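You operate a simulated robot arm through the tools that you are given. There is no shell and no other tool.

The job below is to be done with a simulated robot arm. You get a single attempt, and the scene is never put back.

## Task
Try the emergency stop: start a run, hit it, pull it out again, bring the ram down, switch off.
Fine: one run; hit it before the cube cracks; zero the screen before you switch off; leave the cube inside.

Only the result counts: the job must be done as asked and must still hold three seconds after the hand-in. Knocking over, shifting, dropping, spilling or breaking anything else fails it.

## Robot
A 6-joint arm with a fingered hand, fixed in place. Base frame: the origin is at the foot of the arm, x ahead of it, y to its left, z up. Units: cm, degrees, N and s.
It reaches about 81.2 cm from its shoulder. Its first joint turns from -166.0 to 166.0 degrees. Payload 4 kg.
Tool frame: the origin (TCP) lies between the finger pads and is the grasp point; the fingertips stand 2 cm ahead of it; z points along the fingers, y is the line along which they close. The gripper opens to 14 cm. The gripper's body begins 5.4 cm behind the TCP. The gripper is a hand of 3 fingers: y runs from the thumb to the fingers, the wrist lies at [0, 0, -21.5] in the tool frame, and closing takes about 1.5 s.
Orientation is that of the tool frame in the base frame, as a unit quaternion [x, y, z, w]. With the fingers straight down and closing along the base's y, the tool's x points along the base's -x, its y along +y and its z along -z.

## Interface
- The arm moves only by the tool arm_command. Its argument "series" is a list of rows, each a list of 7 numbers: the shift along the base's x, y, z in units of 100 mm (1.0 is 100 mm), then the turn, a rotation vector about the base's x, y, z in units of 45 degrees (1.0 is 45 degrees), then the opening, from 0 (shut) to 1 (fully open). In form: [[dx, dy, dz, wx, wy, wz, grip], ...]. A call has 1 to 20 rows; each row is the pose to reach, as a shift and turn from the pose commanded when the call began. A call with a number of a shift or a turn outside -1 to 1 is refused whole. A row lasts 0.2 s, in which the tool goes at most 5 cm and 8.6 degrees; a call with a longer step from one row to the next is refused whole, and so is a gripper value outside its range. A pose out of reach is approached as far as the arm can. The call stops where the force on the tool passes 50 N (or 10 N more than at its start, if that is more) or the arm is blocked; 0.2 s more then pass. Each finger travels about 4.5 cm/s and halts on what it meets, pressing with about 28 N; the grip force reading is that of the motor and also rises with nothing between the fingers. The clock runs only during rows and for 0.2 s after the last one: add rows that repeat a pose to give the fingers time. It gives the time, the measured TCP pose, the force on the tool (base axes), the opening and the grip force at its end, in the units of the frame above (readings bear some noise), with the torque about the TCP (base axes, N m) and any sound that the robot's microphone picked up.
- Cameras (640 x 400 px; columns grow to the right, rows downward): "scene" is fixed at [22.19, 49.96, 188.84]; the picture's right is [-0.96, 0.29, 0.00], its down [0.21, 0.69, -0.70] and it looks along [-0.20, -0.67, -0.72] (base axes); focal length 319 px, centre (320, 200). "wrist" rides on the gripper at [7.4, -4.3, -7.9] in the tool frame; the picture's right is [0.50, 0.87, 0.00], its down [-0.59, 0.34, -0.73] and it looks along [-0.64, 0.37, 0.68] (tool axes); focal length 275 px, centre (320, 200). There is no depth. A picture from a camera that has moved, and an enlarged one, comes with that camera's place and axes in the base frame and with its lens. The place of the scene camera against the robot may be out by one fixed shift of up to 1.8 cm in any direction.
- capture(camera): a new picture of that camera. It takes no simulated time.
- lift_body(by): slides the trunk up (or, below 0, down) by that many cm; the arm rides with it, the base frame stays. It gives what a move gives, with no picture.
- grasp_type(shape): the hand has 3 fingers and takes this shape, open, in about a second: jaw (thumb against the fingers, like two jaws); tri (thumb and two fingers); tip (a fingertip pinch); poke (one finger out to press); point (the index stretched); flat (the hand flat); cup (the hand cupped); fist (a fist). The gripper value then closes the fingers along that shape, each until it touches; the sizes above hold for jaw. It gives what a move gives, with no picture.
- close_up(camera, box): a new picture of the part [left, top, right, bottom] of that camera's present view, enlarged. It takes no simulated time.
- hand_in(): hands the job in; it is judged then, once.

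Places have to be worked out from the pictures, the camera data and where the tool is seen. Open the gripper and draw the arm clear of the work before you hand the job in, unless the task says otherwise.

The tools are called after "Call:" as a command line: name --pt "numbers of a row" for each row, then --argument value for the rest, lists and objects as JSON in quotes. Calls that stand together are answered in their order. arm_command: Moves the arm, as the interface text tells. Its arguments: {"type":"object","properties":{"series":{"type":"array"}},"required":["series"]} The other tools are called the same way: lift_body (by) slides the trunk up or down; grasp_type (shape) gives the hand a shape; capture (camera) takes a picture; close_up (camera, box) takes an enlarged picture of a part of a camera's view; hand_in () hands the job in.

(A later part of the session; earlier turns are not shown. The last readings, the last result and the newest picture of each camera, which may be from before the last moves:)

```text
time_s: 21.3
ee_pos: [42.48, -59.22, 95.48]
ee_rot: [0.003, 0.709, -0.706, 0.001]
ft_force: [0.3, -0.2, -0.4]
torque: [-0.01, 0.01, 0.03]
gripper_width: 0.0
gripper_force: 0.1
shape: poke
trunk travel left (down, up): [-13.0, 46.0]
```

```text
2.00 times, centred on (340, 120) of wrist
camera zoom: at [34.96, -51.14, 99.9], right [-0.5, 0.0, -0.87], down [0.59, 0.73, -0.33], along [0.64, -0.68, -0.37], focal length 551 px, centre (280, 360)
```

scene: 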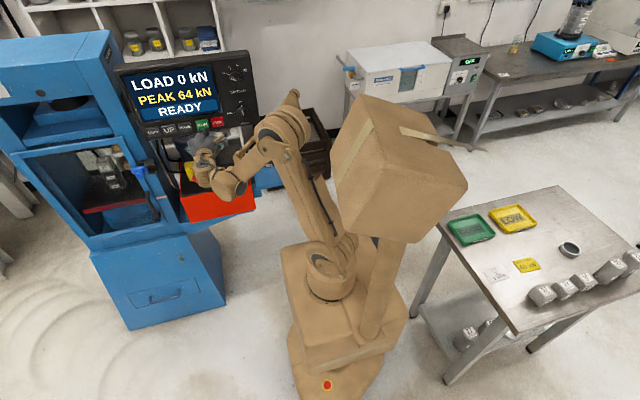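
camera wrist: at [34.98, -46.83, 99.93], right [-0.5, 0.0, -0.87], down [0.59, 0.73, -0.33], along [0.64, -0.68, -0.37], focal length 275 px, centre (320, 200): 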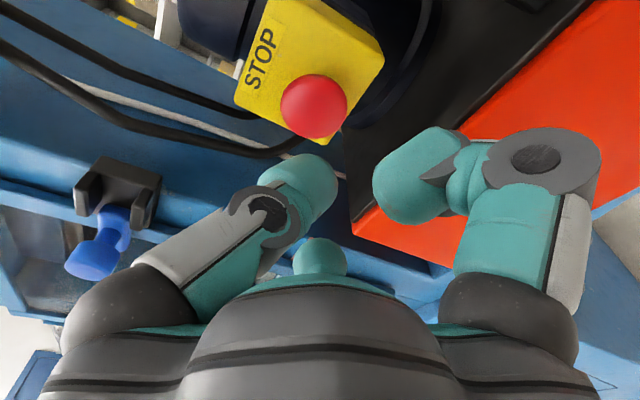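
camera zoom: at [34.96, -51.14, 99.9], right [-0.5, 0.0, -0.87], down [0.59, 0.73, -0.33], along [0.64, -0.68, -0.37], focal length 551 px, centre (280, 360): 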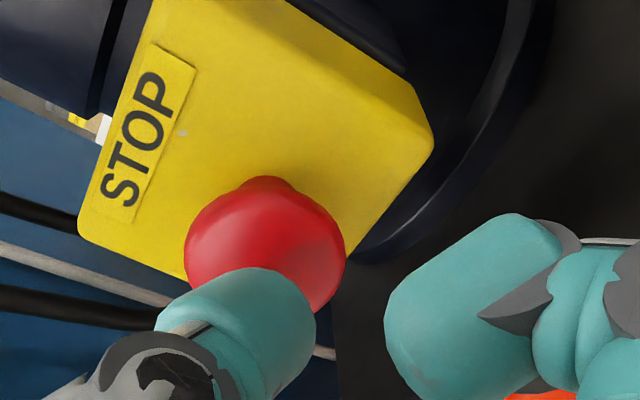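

The ram is still rising with load 0 kN and the fingertip stands just in front of the cap. I hold the pose for about 1.2 s and check again.

Call:
arm_command --pt "0 0 0 0 0 0 1" --pt "0 0 0 0 0 0 1" --pt "0 0 0 0 0 0 1" --pt "0 0 0 0 0 0 1" --pt "0 0 0 0 0 0 1"

Call:
close_up --camera "scene" --box '[0, 40, 260, 230]'

```text
time_s: 22.5
ee_pos: [42.29, -59.28, 95.6]
ee_rot: [0.004, 0.709, -0.706, 0.0]
ft_force: [0.9, 0.5, -0.2]
torque: [-0.01, -0.02, 0.01]
gripper_width: 0.01
gripper_force: 0.1
shape: poke
trunk travel left (down, up): [-13.0, 46.0]
```

```text
2.11 times, centred on (130, 135) of scene
camera zoom: at [22.19, 49.96, 188.84], right [-0.96, 0.29, 0.0], down [0.21, 0.69, -0.7], along [-0.2, -0.67, -0.72], focal length 671 px, centre (720, 337)
```

zoom: 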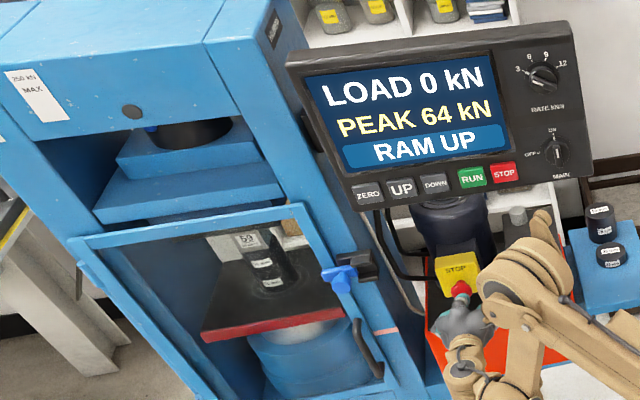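

The ram still rises and the load is 0 kN. I keep waiting in short holds.

Call:
arm_command --pt "0 0 0 0 0 0 1" --pt "0 0 0 0 0 0 1" --pt "0 0 0 0 0 0 1" --pt "0 0 0 0 0 0 1" --pt "0 0 0 0 0 0 1" --pt "0 0 0 0 0 0 1"

Call:
close_up --camera "scene" --box '[0, 40, 260, 230]'

```text
time_s: 23.9
ee_pos: [42.42, -59.17, 95.54]
ee_rot: [0.003, 0.709, -0.706, 0.001]
ft_force: [-0.2, 0.5, 0.2]
torque: [0.01, -0.06, 0.0]
gripper_width: 0.0
gripper_force: 0.1
shape: poke
trunk travel left (down, up): [-13.0, 46.0]
```

```text
2.11 times, centred on (130, 135) of scene
camera zoom: at [22.19, 49.96, 188.84], right [-0.96, 0.29, 0.0], down [0.21, 0.69, -0.7], along [-0.2, -0.67, -0.72], focal length 671 px, centre (720, 337)
```

zoom: 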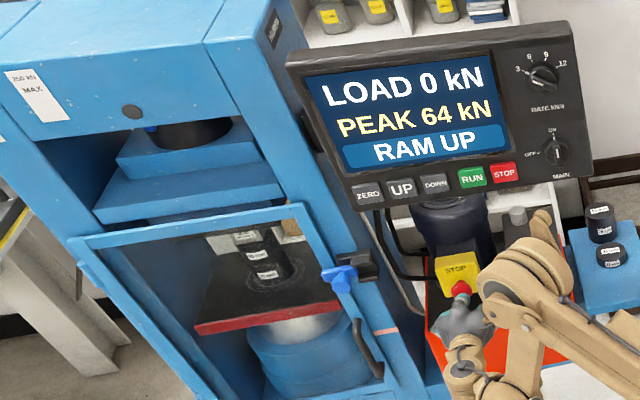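

Still RAM UP and 0 kN, with the platen clearly higher. I continue in short holds.

Call:
arm_command --pt "0 0 0 0 0 0 1" --pt "0 0 0 0 0 0 1" --pt "0 0 0 0 0 0 1" --pt "0 0 0 0 0 0 1" --pt "0 0 0 0 0 0 1"

Call:
close_up --camera "scene" --box '[0, 40, 260, 230]'

```text
time_s: 25.1
ee_pos: [42.43, -59.28, 95.69]
ee_rot: [0.003, 0.709, -0.706, 0.001]
ft_force: [0.7, 0.6, -0.4]
torque: [0.01, 0.0, 0.0]
gripper_width: 0.0
gripper_force: 0.0
shape: poke
trunk travel left (down, up): [-13.0, 46.0]
```

```text
2.11 times, centred on (130, 135) of scene
camera zoom: at [22.19, 49.96, 188.84], right [-0.96, 0.29, 0.0], down [0.21, 0.69, -0.7], along [-0.2, -0.67, -0.72], focal length 671 px, centre (720, 337)
```

zoom: 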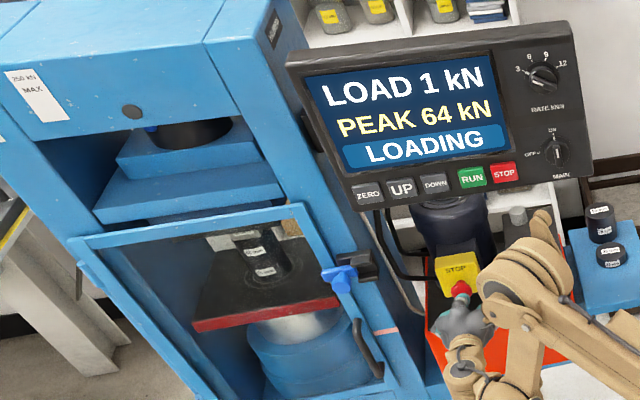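

The display shows LOADING at 1 kN, so the run is truly under load. I now hit the e-stop.

Call:
arm_command --pt "0 -0.1 0 0 0 0 1" --pt "0 -0.16 0 0 0 0 1" --pt "0 -0.21 0 0 0 0 1" --pt "0 -0.26 0 0 0 0 1"

Call:
close_up --camera "scene" --box '[0, 40, 260, 230]'

Call:
close_up --camera "wrist" --box '[220, 20, 460, 220]'

```text
time_s: 26.1
ee_pos: [42.46, -61.4, 95.79]
ee_rot: [0.003, 0.708, -0.707, 0.001]
ft_force: [-6.9, 26.9, 2.4]
torque: [-0.1, -0.05, 0.0]
gripper_width: 0.0
gripper_force: 0.0
shape: poke
trunk travel left (down, up): [-13.0, 46.0]
```

```text
2.11 times, centred on (130, 135) of scene
camera zoom: at [22.19, 49.96, 188.84], right [-0.96, 0.29, 0.0], down [0.21, 0.69, -0.7], along [-0.2, -0.67, -0.72], focal length 671 px, centre (720, 337)
```

zoom: 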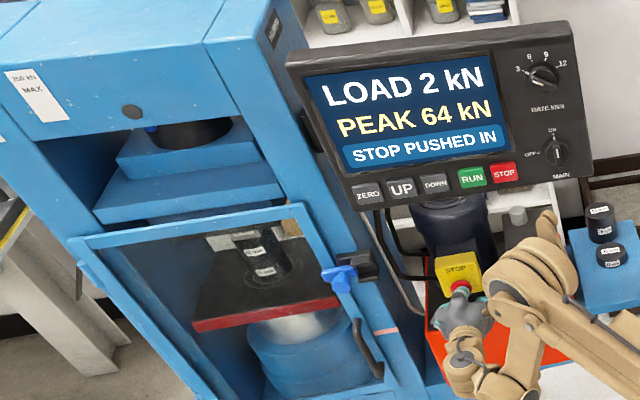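

```text
2.00 times, centred on (340, 120) of wrist
camera zoom: at [34.96, -53.29, 100.08], right [-0.49, 0.0, -0.87], down [0.59, 0.73, -0.34], along [0.64, -0.68, -0.36], focal length 551 px, centre (280, 360)
```

zoom: 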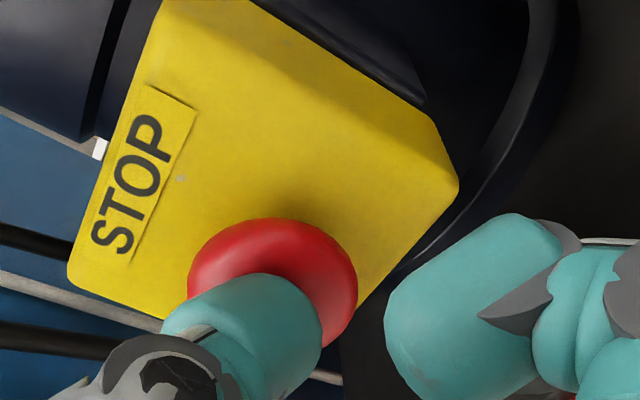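

The display reads STOP PUSHED IN with 2 kN, and the cube is whole. I withdraw and change to the jaw shape for pulling the cap out.

Call:
arm_command --pt "0 0.3 0 0 0 0 1" --pt "0 0.6 0 0 0 0 1" --pt "0 0.9 0 0 0 0 1" --pt "0 1.0 0 0 0 0 1"

Call:
grasp_type --shape "jaw"

Call:
capture --camera "wrist"

Call:
close_up --camera "scene" --box '[110, 60, 270, 220]'

```text
time_s: 27.1
ee_pos: [43.04, -52.21, 95.99]
ee_rot: [0.004, 0.708, -0.706, 0.001]
ft_force: [-0.4, -0.1, 0.4]
torque: [0.01, 0.0, -0.05]
gripper_width: 0.0
gripper_force: 0.0
shape: poke
out of reach, approached as far as the arm can: row 3, 4
trunk travel left (down, up): [-13.0, 46.0]
```

```text
time_s: 28.0
ee_pos: [43.0, -52.23, 95.96]
ee_rot: [0.003, 0.708, -0.706, 0.0]
ft_force: [0.2, 0.5, 0.1]
torque: [-0.05, 0.0, 0.01]
gripper_width: 14.01
gripper_force: 0.1
shape: jaw
trunk travel left (down, up): [-13.0, 46.0]
```

```text
taken
camera wrist: at [35.6, -44.14, 100.31], right [-0.5, 0.01, -0.87], down [0.59, 0.73, -0.33], along [0.63, -0.68, -0.37], focal length 275 px, centre (320, 200)
```

wrist: 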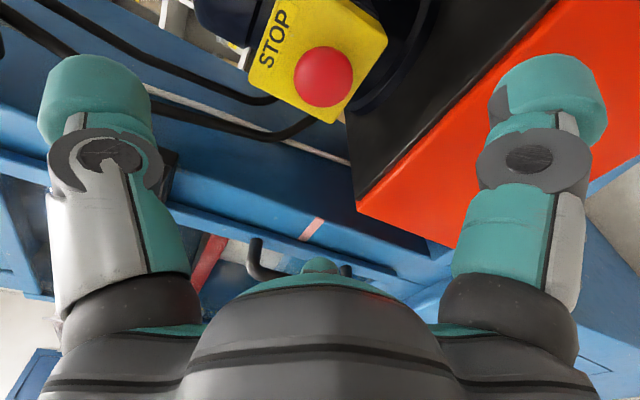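

```text
2.50 times, centred on (190, 140) of scene
camera zoom: at [22.19, 49.96, 188.84], right [-0.96, 0.29, 0.0], down [0.21, 0.69, -0.7], along [-0.2, -0.67, -0.72], focal length 797 px, centre (645, 350)
```

zoom: 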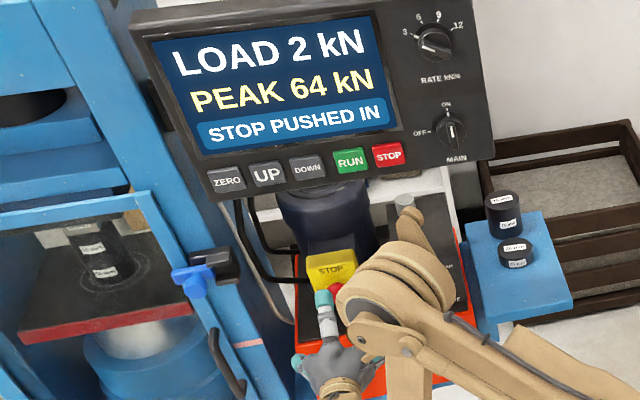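

The cap now sits pushed in, nearly on the tool axis, at about (42.8,-64.4,95.9) with the box face near y≈-65.5. I close the jaw partly (about 6.5 cm) here to see the finger geometry before going over the cap.

Call:
arm_command --pt "0 0 0 0 0 0 0.46" --pt "0 0 0 0 0 0 0.46" --pt "0 0 0 0 0 0 0.46" --pt "0 0 0 0 0 0 0.46" --pt "0 0 0 0 0 0 0.46" --pt "0 0 0 0 0 0 0.46"

Call:
capture --camera "wrist"

Call:
close_up --camera "scene" --box '[170, 140, 250, 200]'

```text
time_s: 29.4
ee_pos: [43.19, -52.25, 95.99]
ee_rot: [0.004, 0.708, -0.706, 0.0]
ft_force: [-0.4, -0.3, 0.3]
torque: [-0.01, -0.02, -0.01]
gripper_width: 6.45
gripper_force: 0.0
shape: jaw
trunk travel left (down, up): [-13.0, 46.0]
```

```text
taken
camera wrist: at [35.61, -44.14, 100.31], right [-0.5, 0.01, -0.87], down [0.59, 0.73, -0.33], along [0.63, -0.68, -0.37], focal length 275 px, centre (320, 200)
```

wrist: 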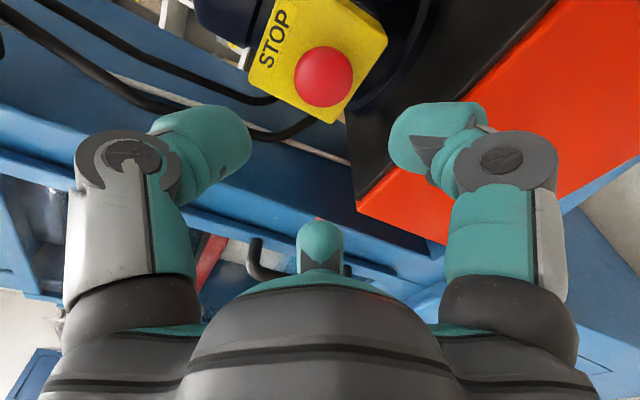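

```text
6.67 times, centred on (210, 170) of scene
camera zoom: at [22.19, 49.96, 188.84], right [-0.96, 0.29, 0.0], down [0.21, 0.69, -0.7], along [-0.2, -0.67, -0.72], focal length 2126 px, centre (1053, 400)
```

zoom: 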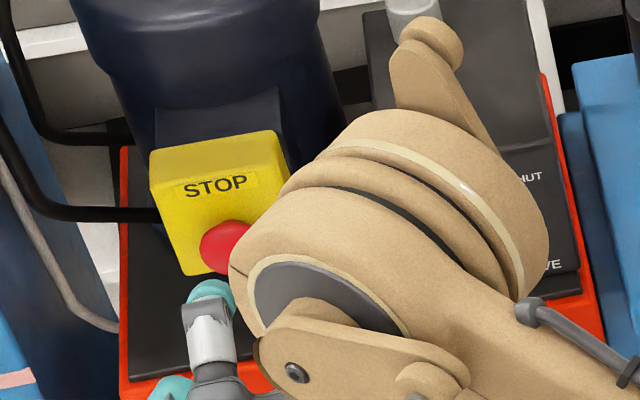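

The three fingers close radially, and at 6.4 cm the fingertips stand about 1.3–2.2 cm ahead of the TCP. I centre on x≈42.55 and advance to y≈-62.2 around the cap, staying short of the box.

Call:
arm_command --pt "-0.03 -0.25 0 0 0 0 0.46" --pt "-0.05 -0.5 0 0 0 0 0.46" --pt "-0.055 -0.75 0 0 0 0 0.46" --pt "-0.055 -0.9 0 0 0 0 0.46" --pt "-0.055 -1.0 0 0 0 0 0.46"

Call:
capture --camera "wrist"

Call:
close_up --camera "wrist" --box '[200, 60, 460, 240]'

Call:
close_up --camera "scene" --box '[170, 140, 250, 200]'

```text
time_s: 30.6
ee_pos: [42.6, -62.27, 95.9]
ee_rot: [0.002, 0.708, -0.706, 0.0]
ft_force: [-0.5, 0.6, -0.1]
torque: [0.01, 0.01, -0.01]
gripper_width: 6.47
gripper_force: 0.1
shape: jaw
trunk travel left (down, up): [-13.0, 46.0]
```

```text
taken
camera wrist: at [35.08, -54.15, 100.28], right [-0.5, 0.0, -0.87], down [0.59, 0.73, -0.33], along [0.64, -0.68, -0.37], focal length 275 px, centre (320, 200)
```

wrist: 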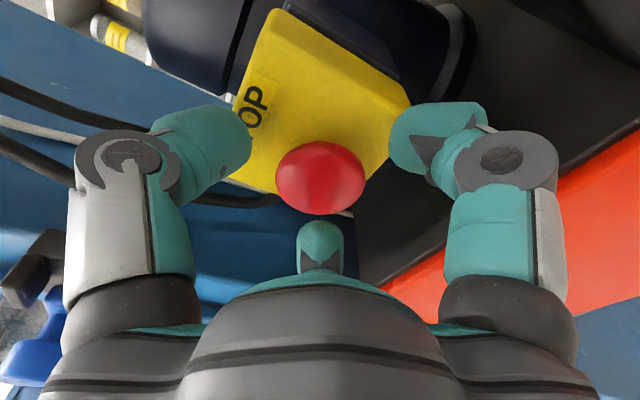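

```text
2.22 times, centred on (330, 150) of wrist
camera zoom: at [35.08, -54.15, 100.28], right [-0.5, 0.0, -0.87], down [0.59, 0.73, -0.33], along [0.64, -0.68, -0.37], focal length 612 px, centre (298, 311)
```

zoom: 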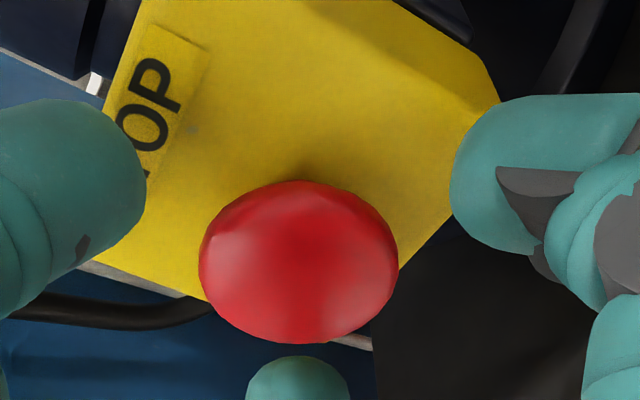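

```text
6.67 times, centred on (210, 170) of scene
camera zoom: at [22.19, 49.96, 188.84], right [-0.96, 0.29, 0.0], down [0.21, 0.69, -0.7], along [-0.2, -0.67, -0.72], focal length 2126 px, centre (1053, 400)
```

zoom: 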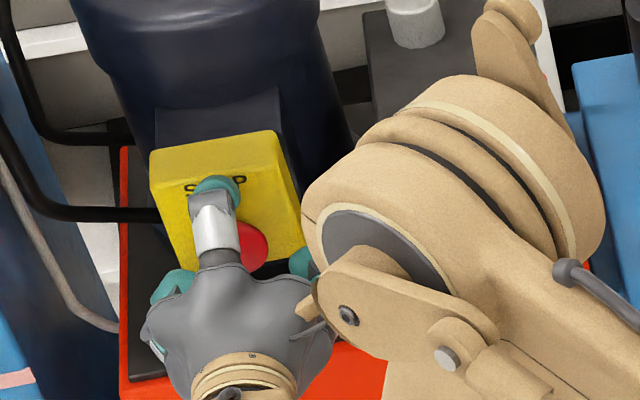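

The cap is centred between the fingertips, its widest part roughly 0.5 cm further in. I advance 0.5 cm more and close on it.

Call:
arm_command --pt "0 -0.03 0 0 0 0 0.46" --pt "0 -0.05 0 0 0 0 0.46" --pt "0 -0.05 0 0 0 0 0.3" --pt "0 -0.05 0 0 0 0 0.2" --pt "0 -0.05 0 0 0 0 0.1" --pt "0 -0.05 0 0 0 0 0.0" --pt "0 -0.05 0 0 0 0 0.0" --pt "0 -0.05 0 0 0 0 0.0"

Call:
close_up --camera "wrist" --box '[200, 60, 460, 240]'

Call:
close_up --camera "scene" --box '[110, 60, 270, 220]'

```text
time_s: 32.4
ee_pos: [42.49, -62.81, 95.97]
ee_rot: [0.004, 0.708, -0.706, 0.0]
ft_force: [3.7, -3.2, 0.9]
torque: [-0.07, -0.04, 0.01]
gripper_width: 3.48
gripper_force: 28.0
shape: jaw
trunk travel left (down, up): [-13.0, 46.0]
```

```text
2.22 times, centred on (330, 150) of wrist
camera zoom: at [35.09, -54.69, 100.31], right [-0.5, 0.0, -0.87], down [0.59, 0.73, -0.33], along [0.64, -0.68, -0.37], focal length 612 px, centre (298, 311)
```

zoom: 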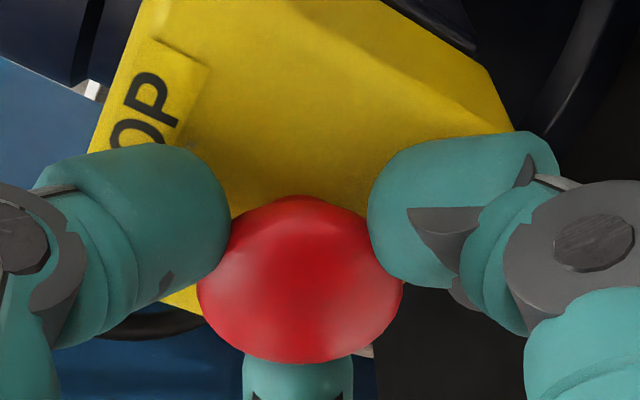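

```text
2.50 times, centred on (190, 140) of scene
camera zoom: at [22.19, 49.96, 188.84], right [-0.96, 0.29, 0.0], down [0.21, 0.69, -0.7], along [-0.2, -0.67, -0.72], focal length 797 px, centre (645, 350)
```

zoom: 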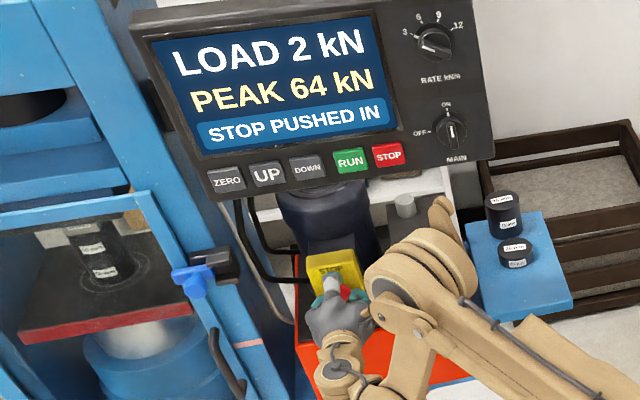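

The cap is held with 28 N, and a width of 3.5 cm suggests the tips sit just behind its widest part. I pull straight out along +y in small steps.

Call:
arm_command --pt "0 0.03 0 0 0 0 0" --pt "0 0.06 0 0 0 0 0" --pt "0 0.09 0 0 0 0 0" --pt "0 0.12 0 0 0 0 0" --pt "0 0.15 0 0 0 0 0"

Call:
close_up --camera "wrist" --box '[200, 60, 460, 240]'

Call:
close_up --camera "scene" --box '[110, 60, 270, 220]'

```text
time_s: 33.6
ee_pos: [42.47, -61.54, 95.75]
ee_rot: [0.004, 0.708, -0.706, 0.001]
ft_force: [1.8, -9.4, 3.0]
torque: [-0.03, -0.09, 0.01]
gripper_width: 3.22
gripper_force: 28.3
shape: jaw
trunk travel left (down, up): [-13.0, 46.0]
```

```text
2.22 times, centred on (330, 150) of wrist
camera zoom: at [35.02, -53.3, 100.19], right [-0.5, 0.01, -0.87], down [0.59, 0.73, -0.33], along [0.63, -0.68, -0.37], focal length 612 px, centre (298, 311)
```

zoom: 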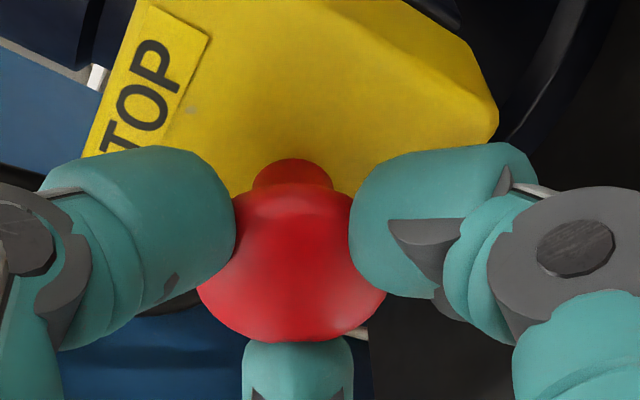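

```text
2.50 times, centred on (190, 140) of scene
camera zoom: at [22.19, 49.96, 188.84], right [-0.96, 0.29, 0.0], down [0.21, 0.69, -0.7], along [-0.2, -0.67, -0.72], focal length 797 px, centre (645, 350)
```

zoom: 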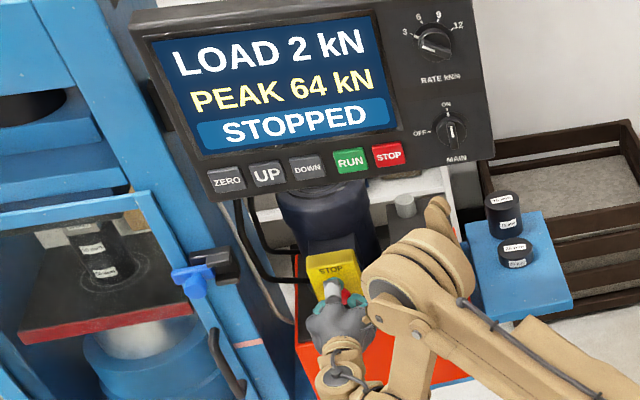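

The display now reads STOPPED and the stem is visible, so the e-stop is out again. I open the fingers and then withdraw straight back.

Call:
arm_command --pt "0 0 0 0 0 0 0.3" --pt "0 0 0 0 0 0 0.5" --pt "0 0 0 0 0 0 0.5" --pt "0 0 0 0 0 0 0.5" --pt "0 0.2 0 0 0 0 0.5" --pt "0 0.5 0 0 0 0 0.5" --pt "0 0.8 0 0 0 0 0.5"

Call:
grasp_type --shape "poke"

Call:
capture --camera "wrist"

Call:
close_up --camera "scene" --box '[0, 40, 260, 230]'

```text
time_s: 35.2
ee_pos: [42.53, -53.3, 96.03]
ee_rot: [0.003, 0.708, -0.707, 0.0]
ft_force: [0.4, -0.1, 0.1]
torque: [0.01, -0.01, -0.02]
gripper_width: 6.96
gripper_force: 0.0
shape: jaw
trunk travel left (down, up): [-13.0, 46.0]
```

```text
time_s: 36.1
ee_pos: [42.36, -53.28, 95.95]
ee_rot: [0.004, 0.709, -0.706, 0.0]
ft_force: [-0.1, 0.2, -0.1]
torque: [-0.03, 0.0, -0.01]
gripper_width: 0.01
gripper_force: 0.0
shape: poke
trunk travel left (down, up): [-13.0, 46.0]
```

```text
taken
camera wrist: at [35.03, -45.2, 100.31], right [-0.5, 0.0, -0.87], down [0.59, 0.73, -0.33], along [0.64, -0.68, -0.37], focal length 275 px, centre (320, 200)
```

wrist: 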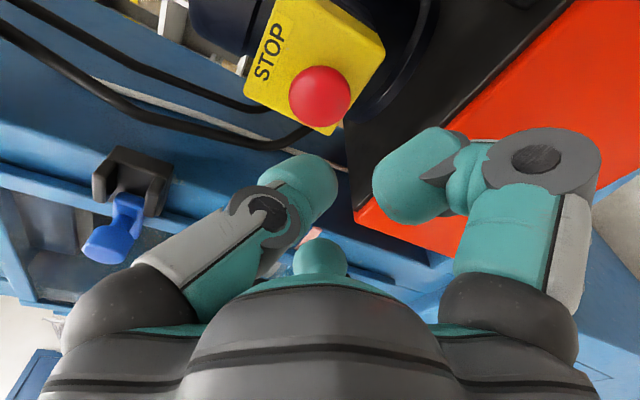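

```text
2.11 times, centred on (130, 135) of scene
camera zoom: at [22.19, 49.96, 188.84], right [-0.96, 0.29, 0.0], down [0.21, 0.69, -0.7], along [-0.2, -0.67, -0.72], focal length 671 px, centre (720, 337)
```

zoom: 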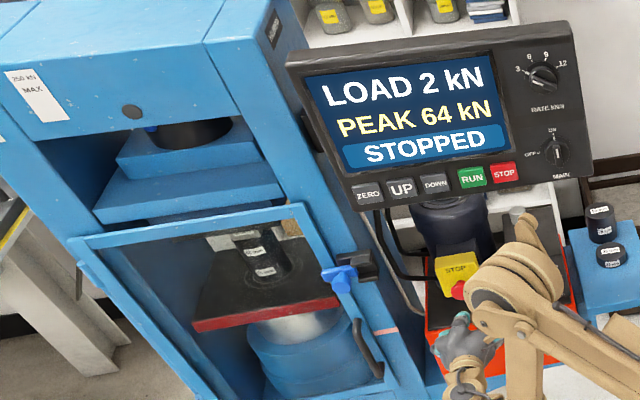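

The machine is STOPPED and holds 2 kN, with the e-stop out. I go up to DOWN, which I place at about (40.4, ·, 121.2).

Call:
arm_command --pt "-0.05 0 0.4 0 0 0 1" --pt "-0.1 0 0.8 0 0 0 1" --pt "-0.1 0 1.0 0 0 0 1"

Call:
arm_command --pt "-0.05 0 0.4 0 0 0 1" --pt "-0.1 0 0.8 0 0 0 1" --pt "-0.1 0 1.0 0 0 0 1"

Call:
arm_command --pt "0 -0.05 0.3 0 0 0 1" --pt "0 -0.15 0.52 0 0 0 1"

Call:
capture --camera "wrist"

Call:
close_up --camera "scene" --box '[0, 40, 260, 230]'

```text
time_s: 36.9
ee_pos: [41.33, -53.41, 106.17]
ee_rot: [0.003, 0.709, -0.706, 0.001]
ft_force: [0.1, -0.4, -0.1]
torque: [-0.03, -0.02, 0.0]
gripper_width: 0.0
gripper_force: 0.1
shape: poke
trunk travel left (down, up): [-13.0, 46.0]
```

```text
time_s: 37.7
ee_pos: [40.48, -53.31, 116.06]
ee_rot: [0.003, 0.708, -0.706, 0.001]
ft_force: [0.1, 0.5, 0.6]
torque: [0.0, 0.0, -0.07]
gripper_width: 0.0
gripper_force: 0.0
shape: poke
trunk travel left (down, up): [-13.0, 46.0]
```

```text
time_s: 38.3
ee_pos: [40.43, -54.79, 121.19]
ee_rot: [0.003, 0.708, -0.706, 0.0]
ft_force: [0.2, 0.3, 0.5]
torque: [0.02, 0.01, 0.01]
gripper_width: 0.01
gripper_force: 0.0
shape: poke
trunk travel left (down, up): [-13.0, 46.0]
```

```text
taken
camera wrist: at [32.98, -46.67, 125.59], right [-0.5, 0.0, -0.87], down [0.59, 0.73, -0.33], along [0.64, -0.68, -0.37], focal length 275 px, centre (320, 200)
```

wrist: 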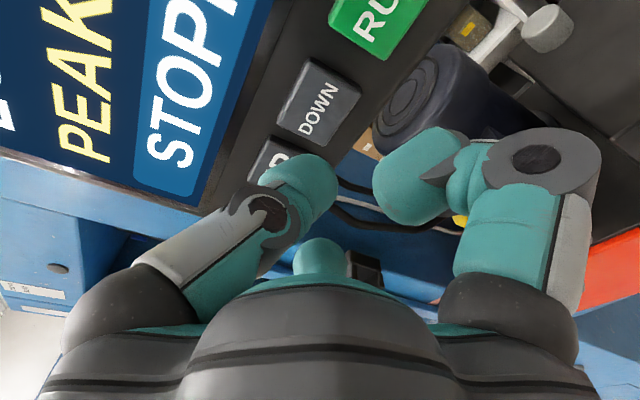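

```text
2.11 times, centred on (130, 135) of scene
camera zoom: at [22.19, 49.96, 188.84], right [-0.96, 0.29, 0.0], down [0.21, 0.69, -0.7], along [-0.2, -0.67, -0.72], focal length 671 px, centre (720, 337)
```

zoom: 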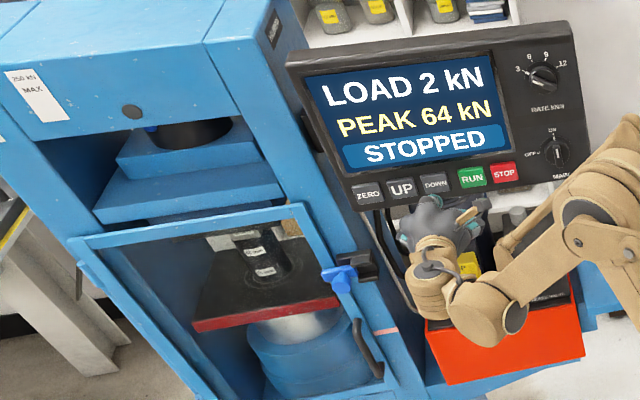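

DOWN appears exactly where RUN stood relative to the hand before, so the finger is lined up. I press it the same way.

Call:
arm_command --pt "0 -0.3 0 0 0 0 1" --pt "0 -0.5 0 0 0 0 1" --pt "0 -0.55 0 0 0 0 1" --pt "0 -0.59 0 0 0 0 1"

Call:
close_up --camera "scene" --box '[0, 40, 260, 230]'

Call:
close_up --camera "wrist" --box '[220, 40, 460, 220]'

```text
time_s: 39.3
ee_pos: [40.52, -60.51, 121.26]
ee_rot: [0.003, 0.708, -0.706, 0.0]
ft_force: [-2.8, 9.1, -1.3]
torque: [0.01, -0.03, 0.0]
gripper_width: 0.0
gripper_force: 0.1
shape: poke
trunk travel left (down, up): [-13.0, 46.0]
heard: click
```

```text
2.11 times, centred on (130, 135) of scene
camera zoom: at [22.19, 49.96, 188.84], right [-0.96, 0.29, 0.0], down [0.21, 0.69, -0.7], along [-0.2, -0.67, -0.72], focal length 671 px, centre (720, 337)
```

zoom: 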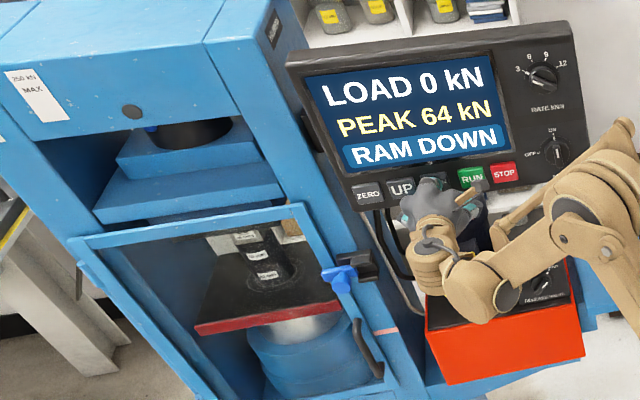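

```text
2.22 times, centred on (340, 130) of wrist
camera zoom: at [33.01, -52.4, 125.54], right [-0.5, 0.0, -0.87], down [0.59, 0.73, -0.33], along [0.64, -0.68, -0.37], focal length 612 px, centre (276, 356)
```

zoom: 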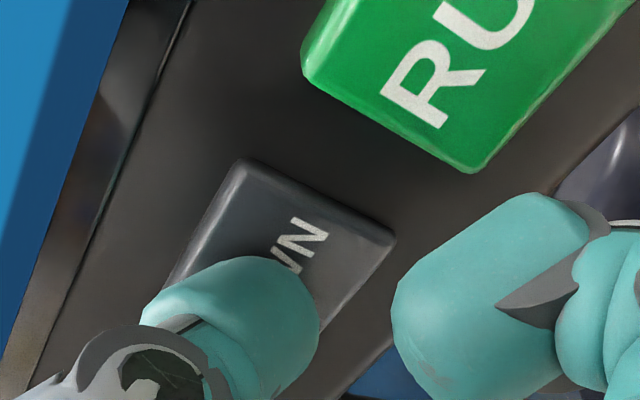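

A click came and the display shows RAM DOWN with load 0 kN. I keep the button pressed while the ram descends and check on the way.

Call:
arm_command --pt "0 0 0 0 0 0 1" --pt "0 0 0 0 0 0 1" --pt "0 0 0 0 0 0 1" --pt "0 0 0 0 0 0 1" --pt "0 0 0 0 0 0 1" --pt "0 0 0 0 0 0 1" --pt "0 0 0 0 0 0 1" --pt "0 0 0 0 0 0 1" --pt "0 0 0 0 0 0 1" --pt "0 0 0 0 0 0 1"

Call:
close_up --camera "scene" --box '[0, 40, 260, 230]'

```text
time_s: 41.5
ee_pos: [40.55, -60.55, 121.23]
ee_rot: [0.004, 0.708, -0.707, 0.001]
ft_force: [-1.1, 12.0, -3.1]
torque: [0.02, 0.06, -0.01]
gripper_width: 0.0
gripper_force: 0.0
shape: poke
trunk travel left (down, up): [-13.0, 46.0]
```

```text
2.11 times, centred on (130, 135) of scene
camera zoom: at [22.19, 49.96, 188.84], right [-0.96, 0.29, 0.0], down [0.21, 0.69, -0.7], along [-0.2, -0.67, -0.72], focal length 671 px, centre (720, 337)
```

zoom: 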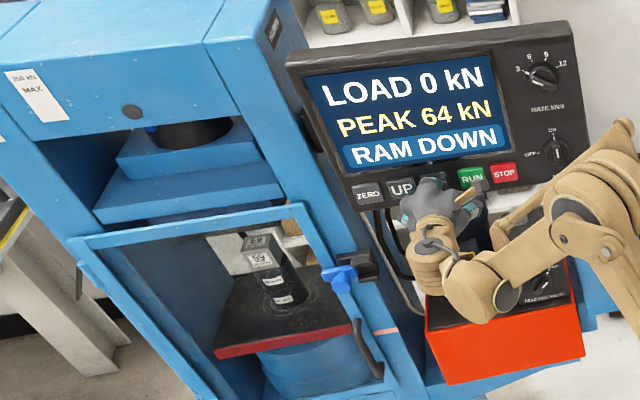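

The ram is going down quickly and the cube is standing on it. I hold on until the display changes.

Call:
arm_command --pt "0 0 0 0 0 0 1" --pt "0 0 0 0 0 0 1" --pt "0 0 0 0 0 0 1" --pt "0 0 0 0 0 0 1" --pt "0 0 0 0 0 0 1" --pt "0 0 0 0 0 0 1" --pt "0 0 0 0 0 0 1" --pt "0 0 0 0 0 0 1" --pt "0 0 0 0 0 0 1" --pt "0 0 0 0 0 0 1"

Call:
close_up --camera "scene" --box '[0, 40, 260, 230]'

```text
time_s: 43.7
ee_pos: [40.49, -60.55, 121.09]
ee_rot: [0.003, 0.708, -0.706, 0.001]
ft_force: [-1.9, 10.7, -4.0]
torque: [0.01, -0.01, -0.02]
gripper_width: 0.01
gripper_force: 0.1
shape: poke
trunk travel left (down, up): [-13.0, 46.0]
```

```text
2.11 times, centred on (130, 135) of scene
camera zoom: at [22.19, 49.96, 188.84], right [-0.96, 0.29, 0.0], down [0.21, 0.69, -0.7], along [-0.2, -0.67, -0.72], focal length 671 px, centre (720, 337)
```

zoom: 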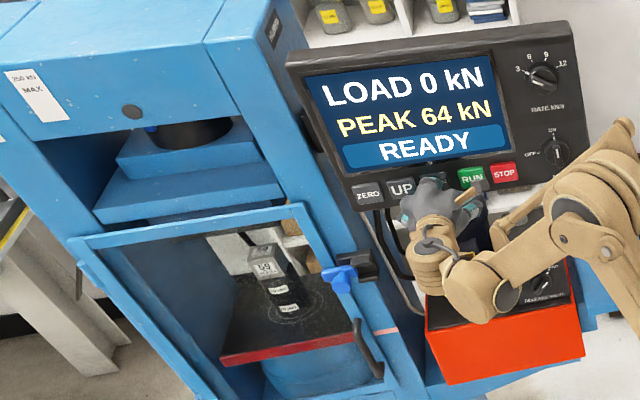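

The display shows READY and the ram is back at its lowest place, with the cube standing on it. I release DOWN and move over to ZERO.

Call:
arm_command --pt "0 0.3 0 0 0 0 1" --pt "0.1 0.55 0 0 0 0 1" --pt "0.5 0.55 0 0 0 0 1" --pt "0.9 0.55 0 0 0 0 1" --pt "1.0 0.55 0 0 0 0 1"

Call:
arm_command --pt "0.1 0 0 0 0 0 1"

Call:
capture --camera "wrist"

Call:
close_up --camera "scene" --box '[0, 40, 260, 230]'

```text
time_s: 44.9
ee_pos: [50.58, -55.2, 121.11]
ee_rot: [0.003, 0.708, -0.706, 0.001]
ft_force: [-1.1, 0.2, 0.2]
torque: [-0.03, 0.01, -0.03]
gripper_width: 0.0
gripper_force: 0.2
shape: poke
trunk travel left (down, up): [-13.0, 46.0]
```

```text
time_s: 45.3
ee_pos: [51.45, -55.19, 121.09]
ee_rot: [0.003, 0.709, -0.706, 0.001]
ft_force: [0.6, 0.2, 0.4]
torque: [0.02, 0.01, 0.0]
gripper_width: 0.0
gripper_force: 0.2
shape: poke
trunk travel left (down, up): [-13.0, 46.0]
```

```text
taken
camera wrist: at [44.08, -47.11, 125.47], right [-0.5, 0.0, -0.87], down [0.59, 0.73, -0.33], along [0.64, -0.68, -0.37], focal length 275 px, centre (320, 200)
```

wrist: 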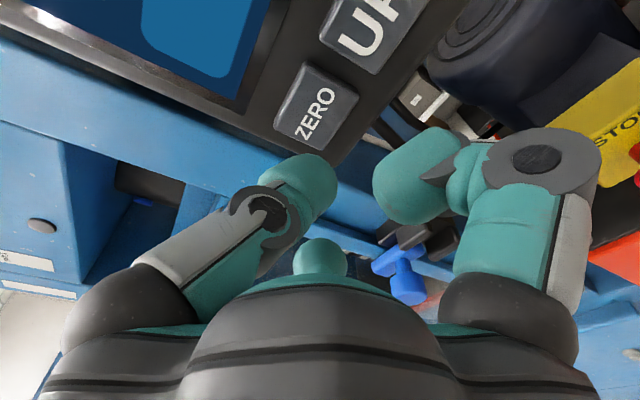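

```text
2.11 times, centred on (130, 135) of scene
camera zoom: at [22.19, 49.96, 188.84], right [-0.96, 0.29, 0.0], down [0.21, 0.69, -0.7], along [-0.2, -0.67, -0.72], focal length 671 px, centre (720, 337)
```

zoom: 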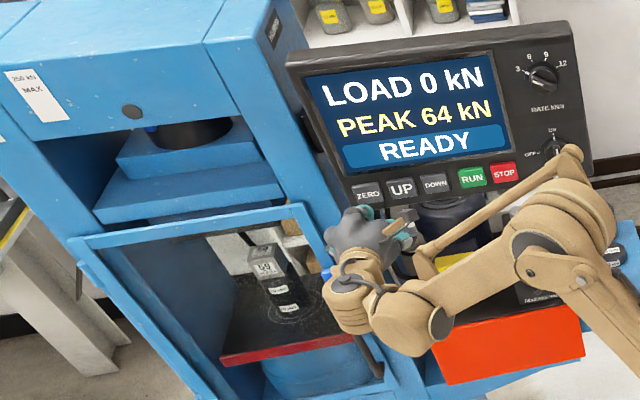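

ZERO is lined up with the finger just as DOWN was. I press it.

Call:
arm_command --pt "0.01 -0.3 0 0 0 0 1" --pt "0.01 -0.47 0 0 0 0 1" --pt "0.01 -0.51 0 0 0 0 1" --pt "0.01 -0.55 0 0 0 0 1"

Call:
close_up --camera "scene" --box '[0, 40, 260, 230]'

Call:
close_up --camera "wrist" --box '[220, 40, 460, 220]'

```text
time_s: 46.3
ee_pos: [51.71, -60.54, 121.25]
ee_rot: [0.003, 0.708, -0.707, 0.001]
ft_force: [-1.2, 9.4, 0.0]
torque: [-0.03, -0.07, 0.04]
gripper_width: 0.0
gripper_force: 0.1
shape: poke
trunk travel left (down, up): [-13.0, 46.0]
heard: click
```

```text
2.11 times, centred on (130, 135) of scene
camera zoom: at [22.19, 49.96, 188.84], right [-0.96, 0.29, 0.0], down [0.21, 0.69, -0.7], along [-0.2, -0.67, -0.72], focal length 671 px, centre (720, 337)
```

zoom: 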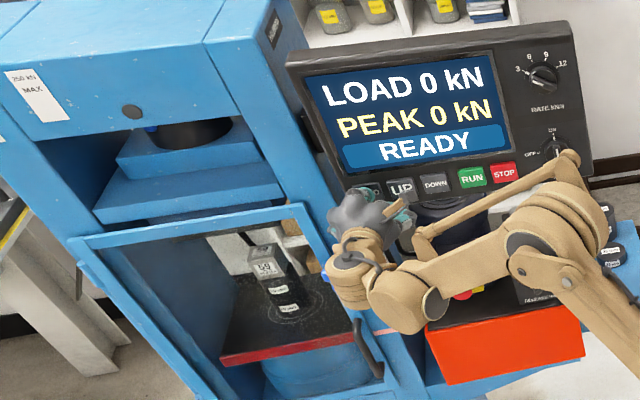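

```text
2.22 times, centred on (340, 130) of wrist
camera zoom: at [44.22, -52.39, 125.55], right [-0.5, 0.0, -0.87], down [0.59, 0.73, -0.34], along [0.64, -0.68, -0.37], focal length 612 px, centre (276, 356)
```

zoom: 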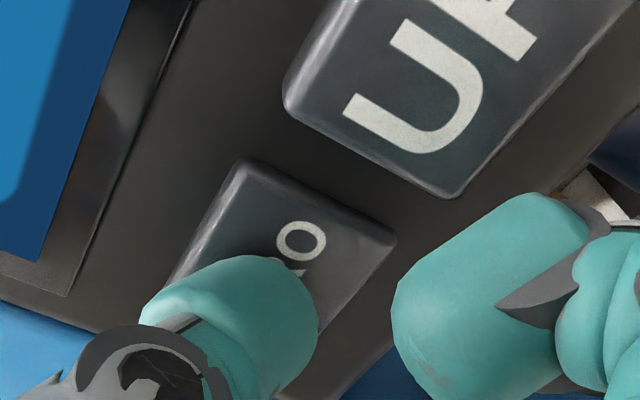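

PEAK is now 0 kN and the display shows READY. I withdraw from ZERO and travel along the front of the panel toward the MAIN knob.

Call:
arm_command --pt "0 0.3 0 0 0 0 1" --pt "-0.05 0.55 0 0 0 0 1" --pt "-0.4 0.55 0 0 0 0 1" --pt "-0.8 0.55 0 0 0 0 1" --pt "-1.0 0.55 0 0 0 0 1"

Call:
arm_command --pt "-0.4 0 0 0 0 0 1" --pt "-0.8 0 0 0 0 0 1" --pt "-1.0 0 0 0 0 0 1"

Call:
capture --camera "wrist"

Call:
close_up --camera "scene" --box '[120, 50, 260, 140]'

```text
time_s: 47.5
ee_pos: [41.55, -55.24, 121.25]
ee_rot: [0.003, 0.709, -0.706, 0.0]
ft_force: [-0.1, -0.4, 0.2]
torque: [-0.01, -0.01, 0.02]
gripper_width: 0.0
gripper_force: 0.0
shape: poke
trunk travel left (down, up): [-13.0, 46.0]
```

```text
time_s: 48.3
ee_pos: [31.58, -55.24, 121.18]
ee_rot: [0.003, 0.709, -0.705, 0.001]
ft_force: [0.6, -0.2, -0.4]
torque: [-0.03, 0.0, 0.01]
gripper_width: 0.01
gripper_force: 0.0
shape: poke
trunk travel left (down, up): [-13.0, 46.0]
```

```text
taken
camera wrist: at [24.15, -47.07, 125.55], right [-0.5, 0.0, -0.87], down [0.59, 0.73, -0.33], along [0.64, -0.68, -0.37], focal length 275 px, centre (320, 200)
```

wrist: 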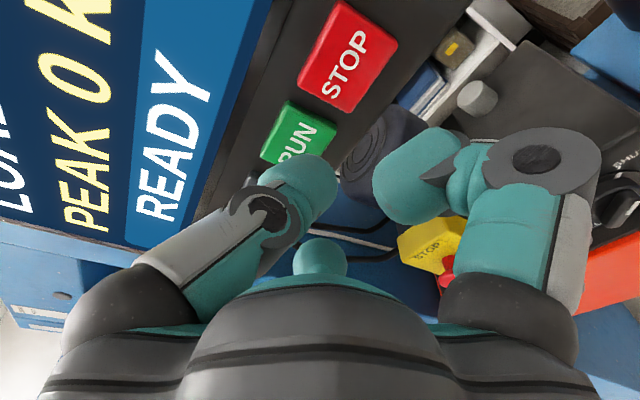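

```text
4.44 times, centred on (190, 95) of scene
camera zoom: at [22.19, 49.96, 188.84], right [-0.96, 0.29, 0.0], down [0.21, 0.69, -0.7], along [-0.2, -0.67, -0.72], focal length 1417 px, centre (898, 667)
```

zoom: 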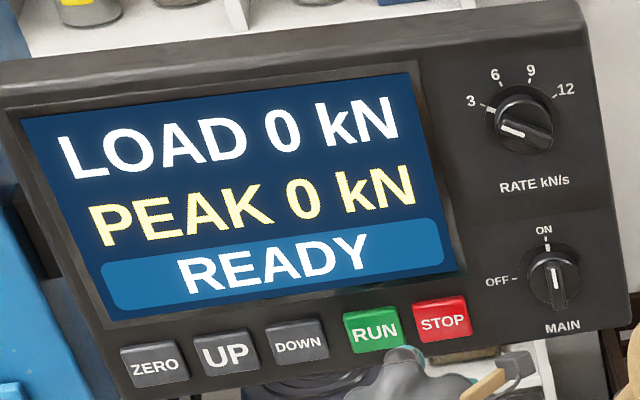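

The display shows 0/0/READY and MAIN is at ON with OFF to its left. I move on toward the MAIN knob for a close look.

Call:
arm_command --pt "-0.35 0 0.05 0 0 0 1" --pt "-0.7 0 0.15 0 0 0 1" --pt "-0.9 0 0.25 0 0 0 1"

Call:
capture --camera "wrist"

Call:
capture --camera "scene"

```text
time_s: 49.1
ee_pos: [22.52, -55.24, 123.66]
ee_rot: [0.003, 0.708, -0.706, 0.001]
ft_force: [0.3, -0.2, 0.1]
torque: [-0.02, -0.03, -0.02]
gripper_width: 0.0
gripper_force: 0.1
shape: poke
trunk travel left (down, up): [-13.0, 46.0]
```

```text
taken
camera wrist: at [15.1, -47.16, 128.0], right [-0.5, 0.0, -0.87], down [0.59, 0.73, -0.33], along [0.64, -0.68, -0.37], focal length 275 px, centre (320, 200)
```

wrist: 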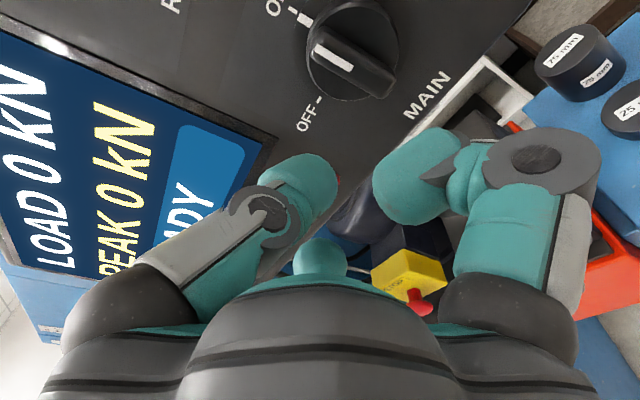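

```text
taken
```

scene: 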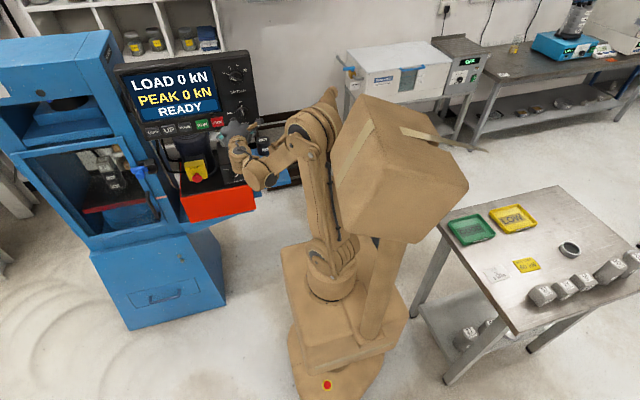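

Call:
close_up --camera "wrist" --box '[240, 0, 480, 150]'

```text
2.67 times, centred on (360, 75) of wrist
camera zoom: at [15.1, -47.16, 128.0], right [-0.5, 0.0, -0.87], down [0.59, 0.73, -0.33], along [0.64, -0.68, -0.37], focal length 734 px, centre (213, 533)
```

zoom: 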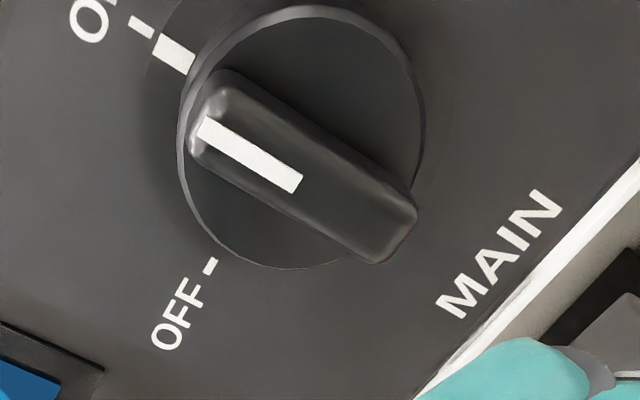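

The MAIN knob is a disc about 5 cm wide with a raised bar pointing up to ON, centred near (19.0, ·, 123.7); OFF is a quarter turn to the left (+x). I plan to push the bar's upper end sideways with the finger, and first lower the trunk 8 cm so the arm is less folded there.

Call:
lift_body --by -8

Call:
arm_command --pt "-0.1 0 0.4 0 0 0 1" --pt "-0.2 0 0.7 0 0 0 1" --pt "-0.3 -0.05 0.93 0 0 0 1"

Call:
capture --camera "wrist"

Call:
close_up --camera "scene" --box '[200, 60, 280, 140]'

```text
time_s: 50.2
ee_pos: [22.67, -55.33, 115.63]
ee_rot: [0.003, 0.708, -0.706, 0.001]
ft_force: [0.0, -0.1, -0.6]
torque: [-0.03, 0.04, -0.05]
gripper_width: 0.03
gripper_force: 0.0
shape: poke
trunk travel left (down, up): [-5.0, 54.0]
```

```text
time_s: 51.0
ee_pos: [19.73, -55.84, 125.07]
ee_rot: [0.003, 0.708, -0.706, 0.001]
ft_force: [-0.1, -0.6, -0.5]
torque: [0.01, 0.01, 0.0]
gripper_width: 0.0
gripper_force: 0.1
shape: poke
trunk travel left (down, up): [-5.0, 54.0]
```

```text
taken
camera wrist: at [12.19, -47.62, 129.41], right [-0.5, 0.0, -0.87], down [0.59, 0.73, -0.33], along [0.64, -0.68, -0.37], focal length 275 px, centre (320, 200)
```

wrist: 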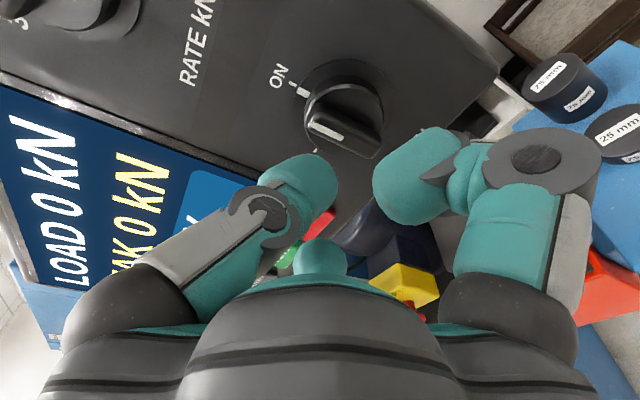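

```text
5.00 times, centred on (240, 100) of scene
camera zoom: at [22.19, 49.96, 188.84], right [-0.96, 0.29, 0.0], down [0.21, 0.69, -0.7], along [-0.2, -0.67, -0.72], focal length 1594 px, centre (720, 700)
```

zoom: 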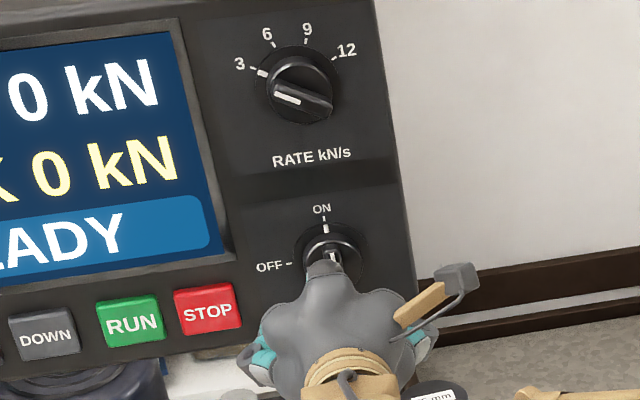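

The knob is in clear view. I zoom in to triangulate the bar.

Call:
close_up --camera "wrist" --box '[260, 40, 420, 190]'

```text
2.67 times, centred on (340, 115) of wrist
camera zoom: at [12.19, -47.62, 129.41], right [-0.5, 0.0, -0.87], down [0.59, 0.73, -0.33], along [0.64, -0.68, -0.37], focal length 734 px, centre (267, 427)
```

zoom: 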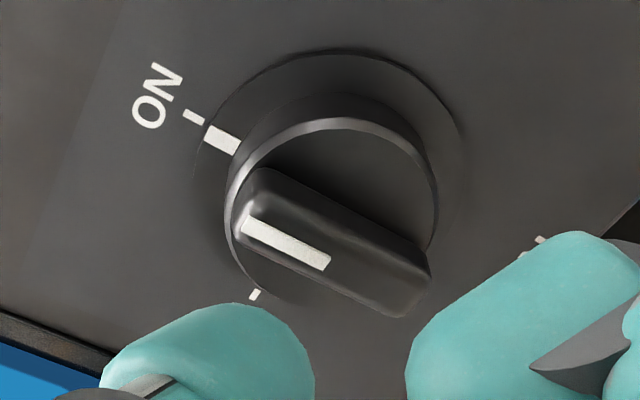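

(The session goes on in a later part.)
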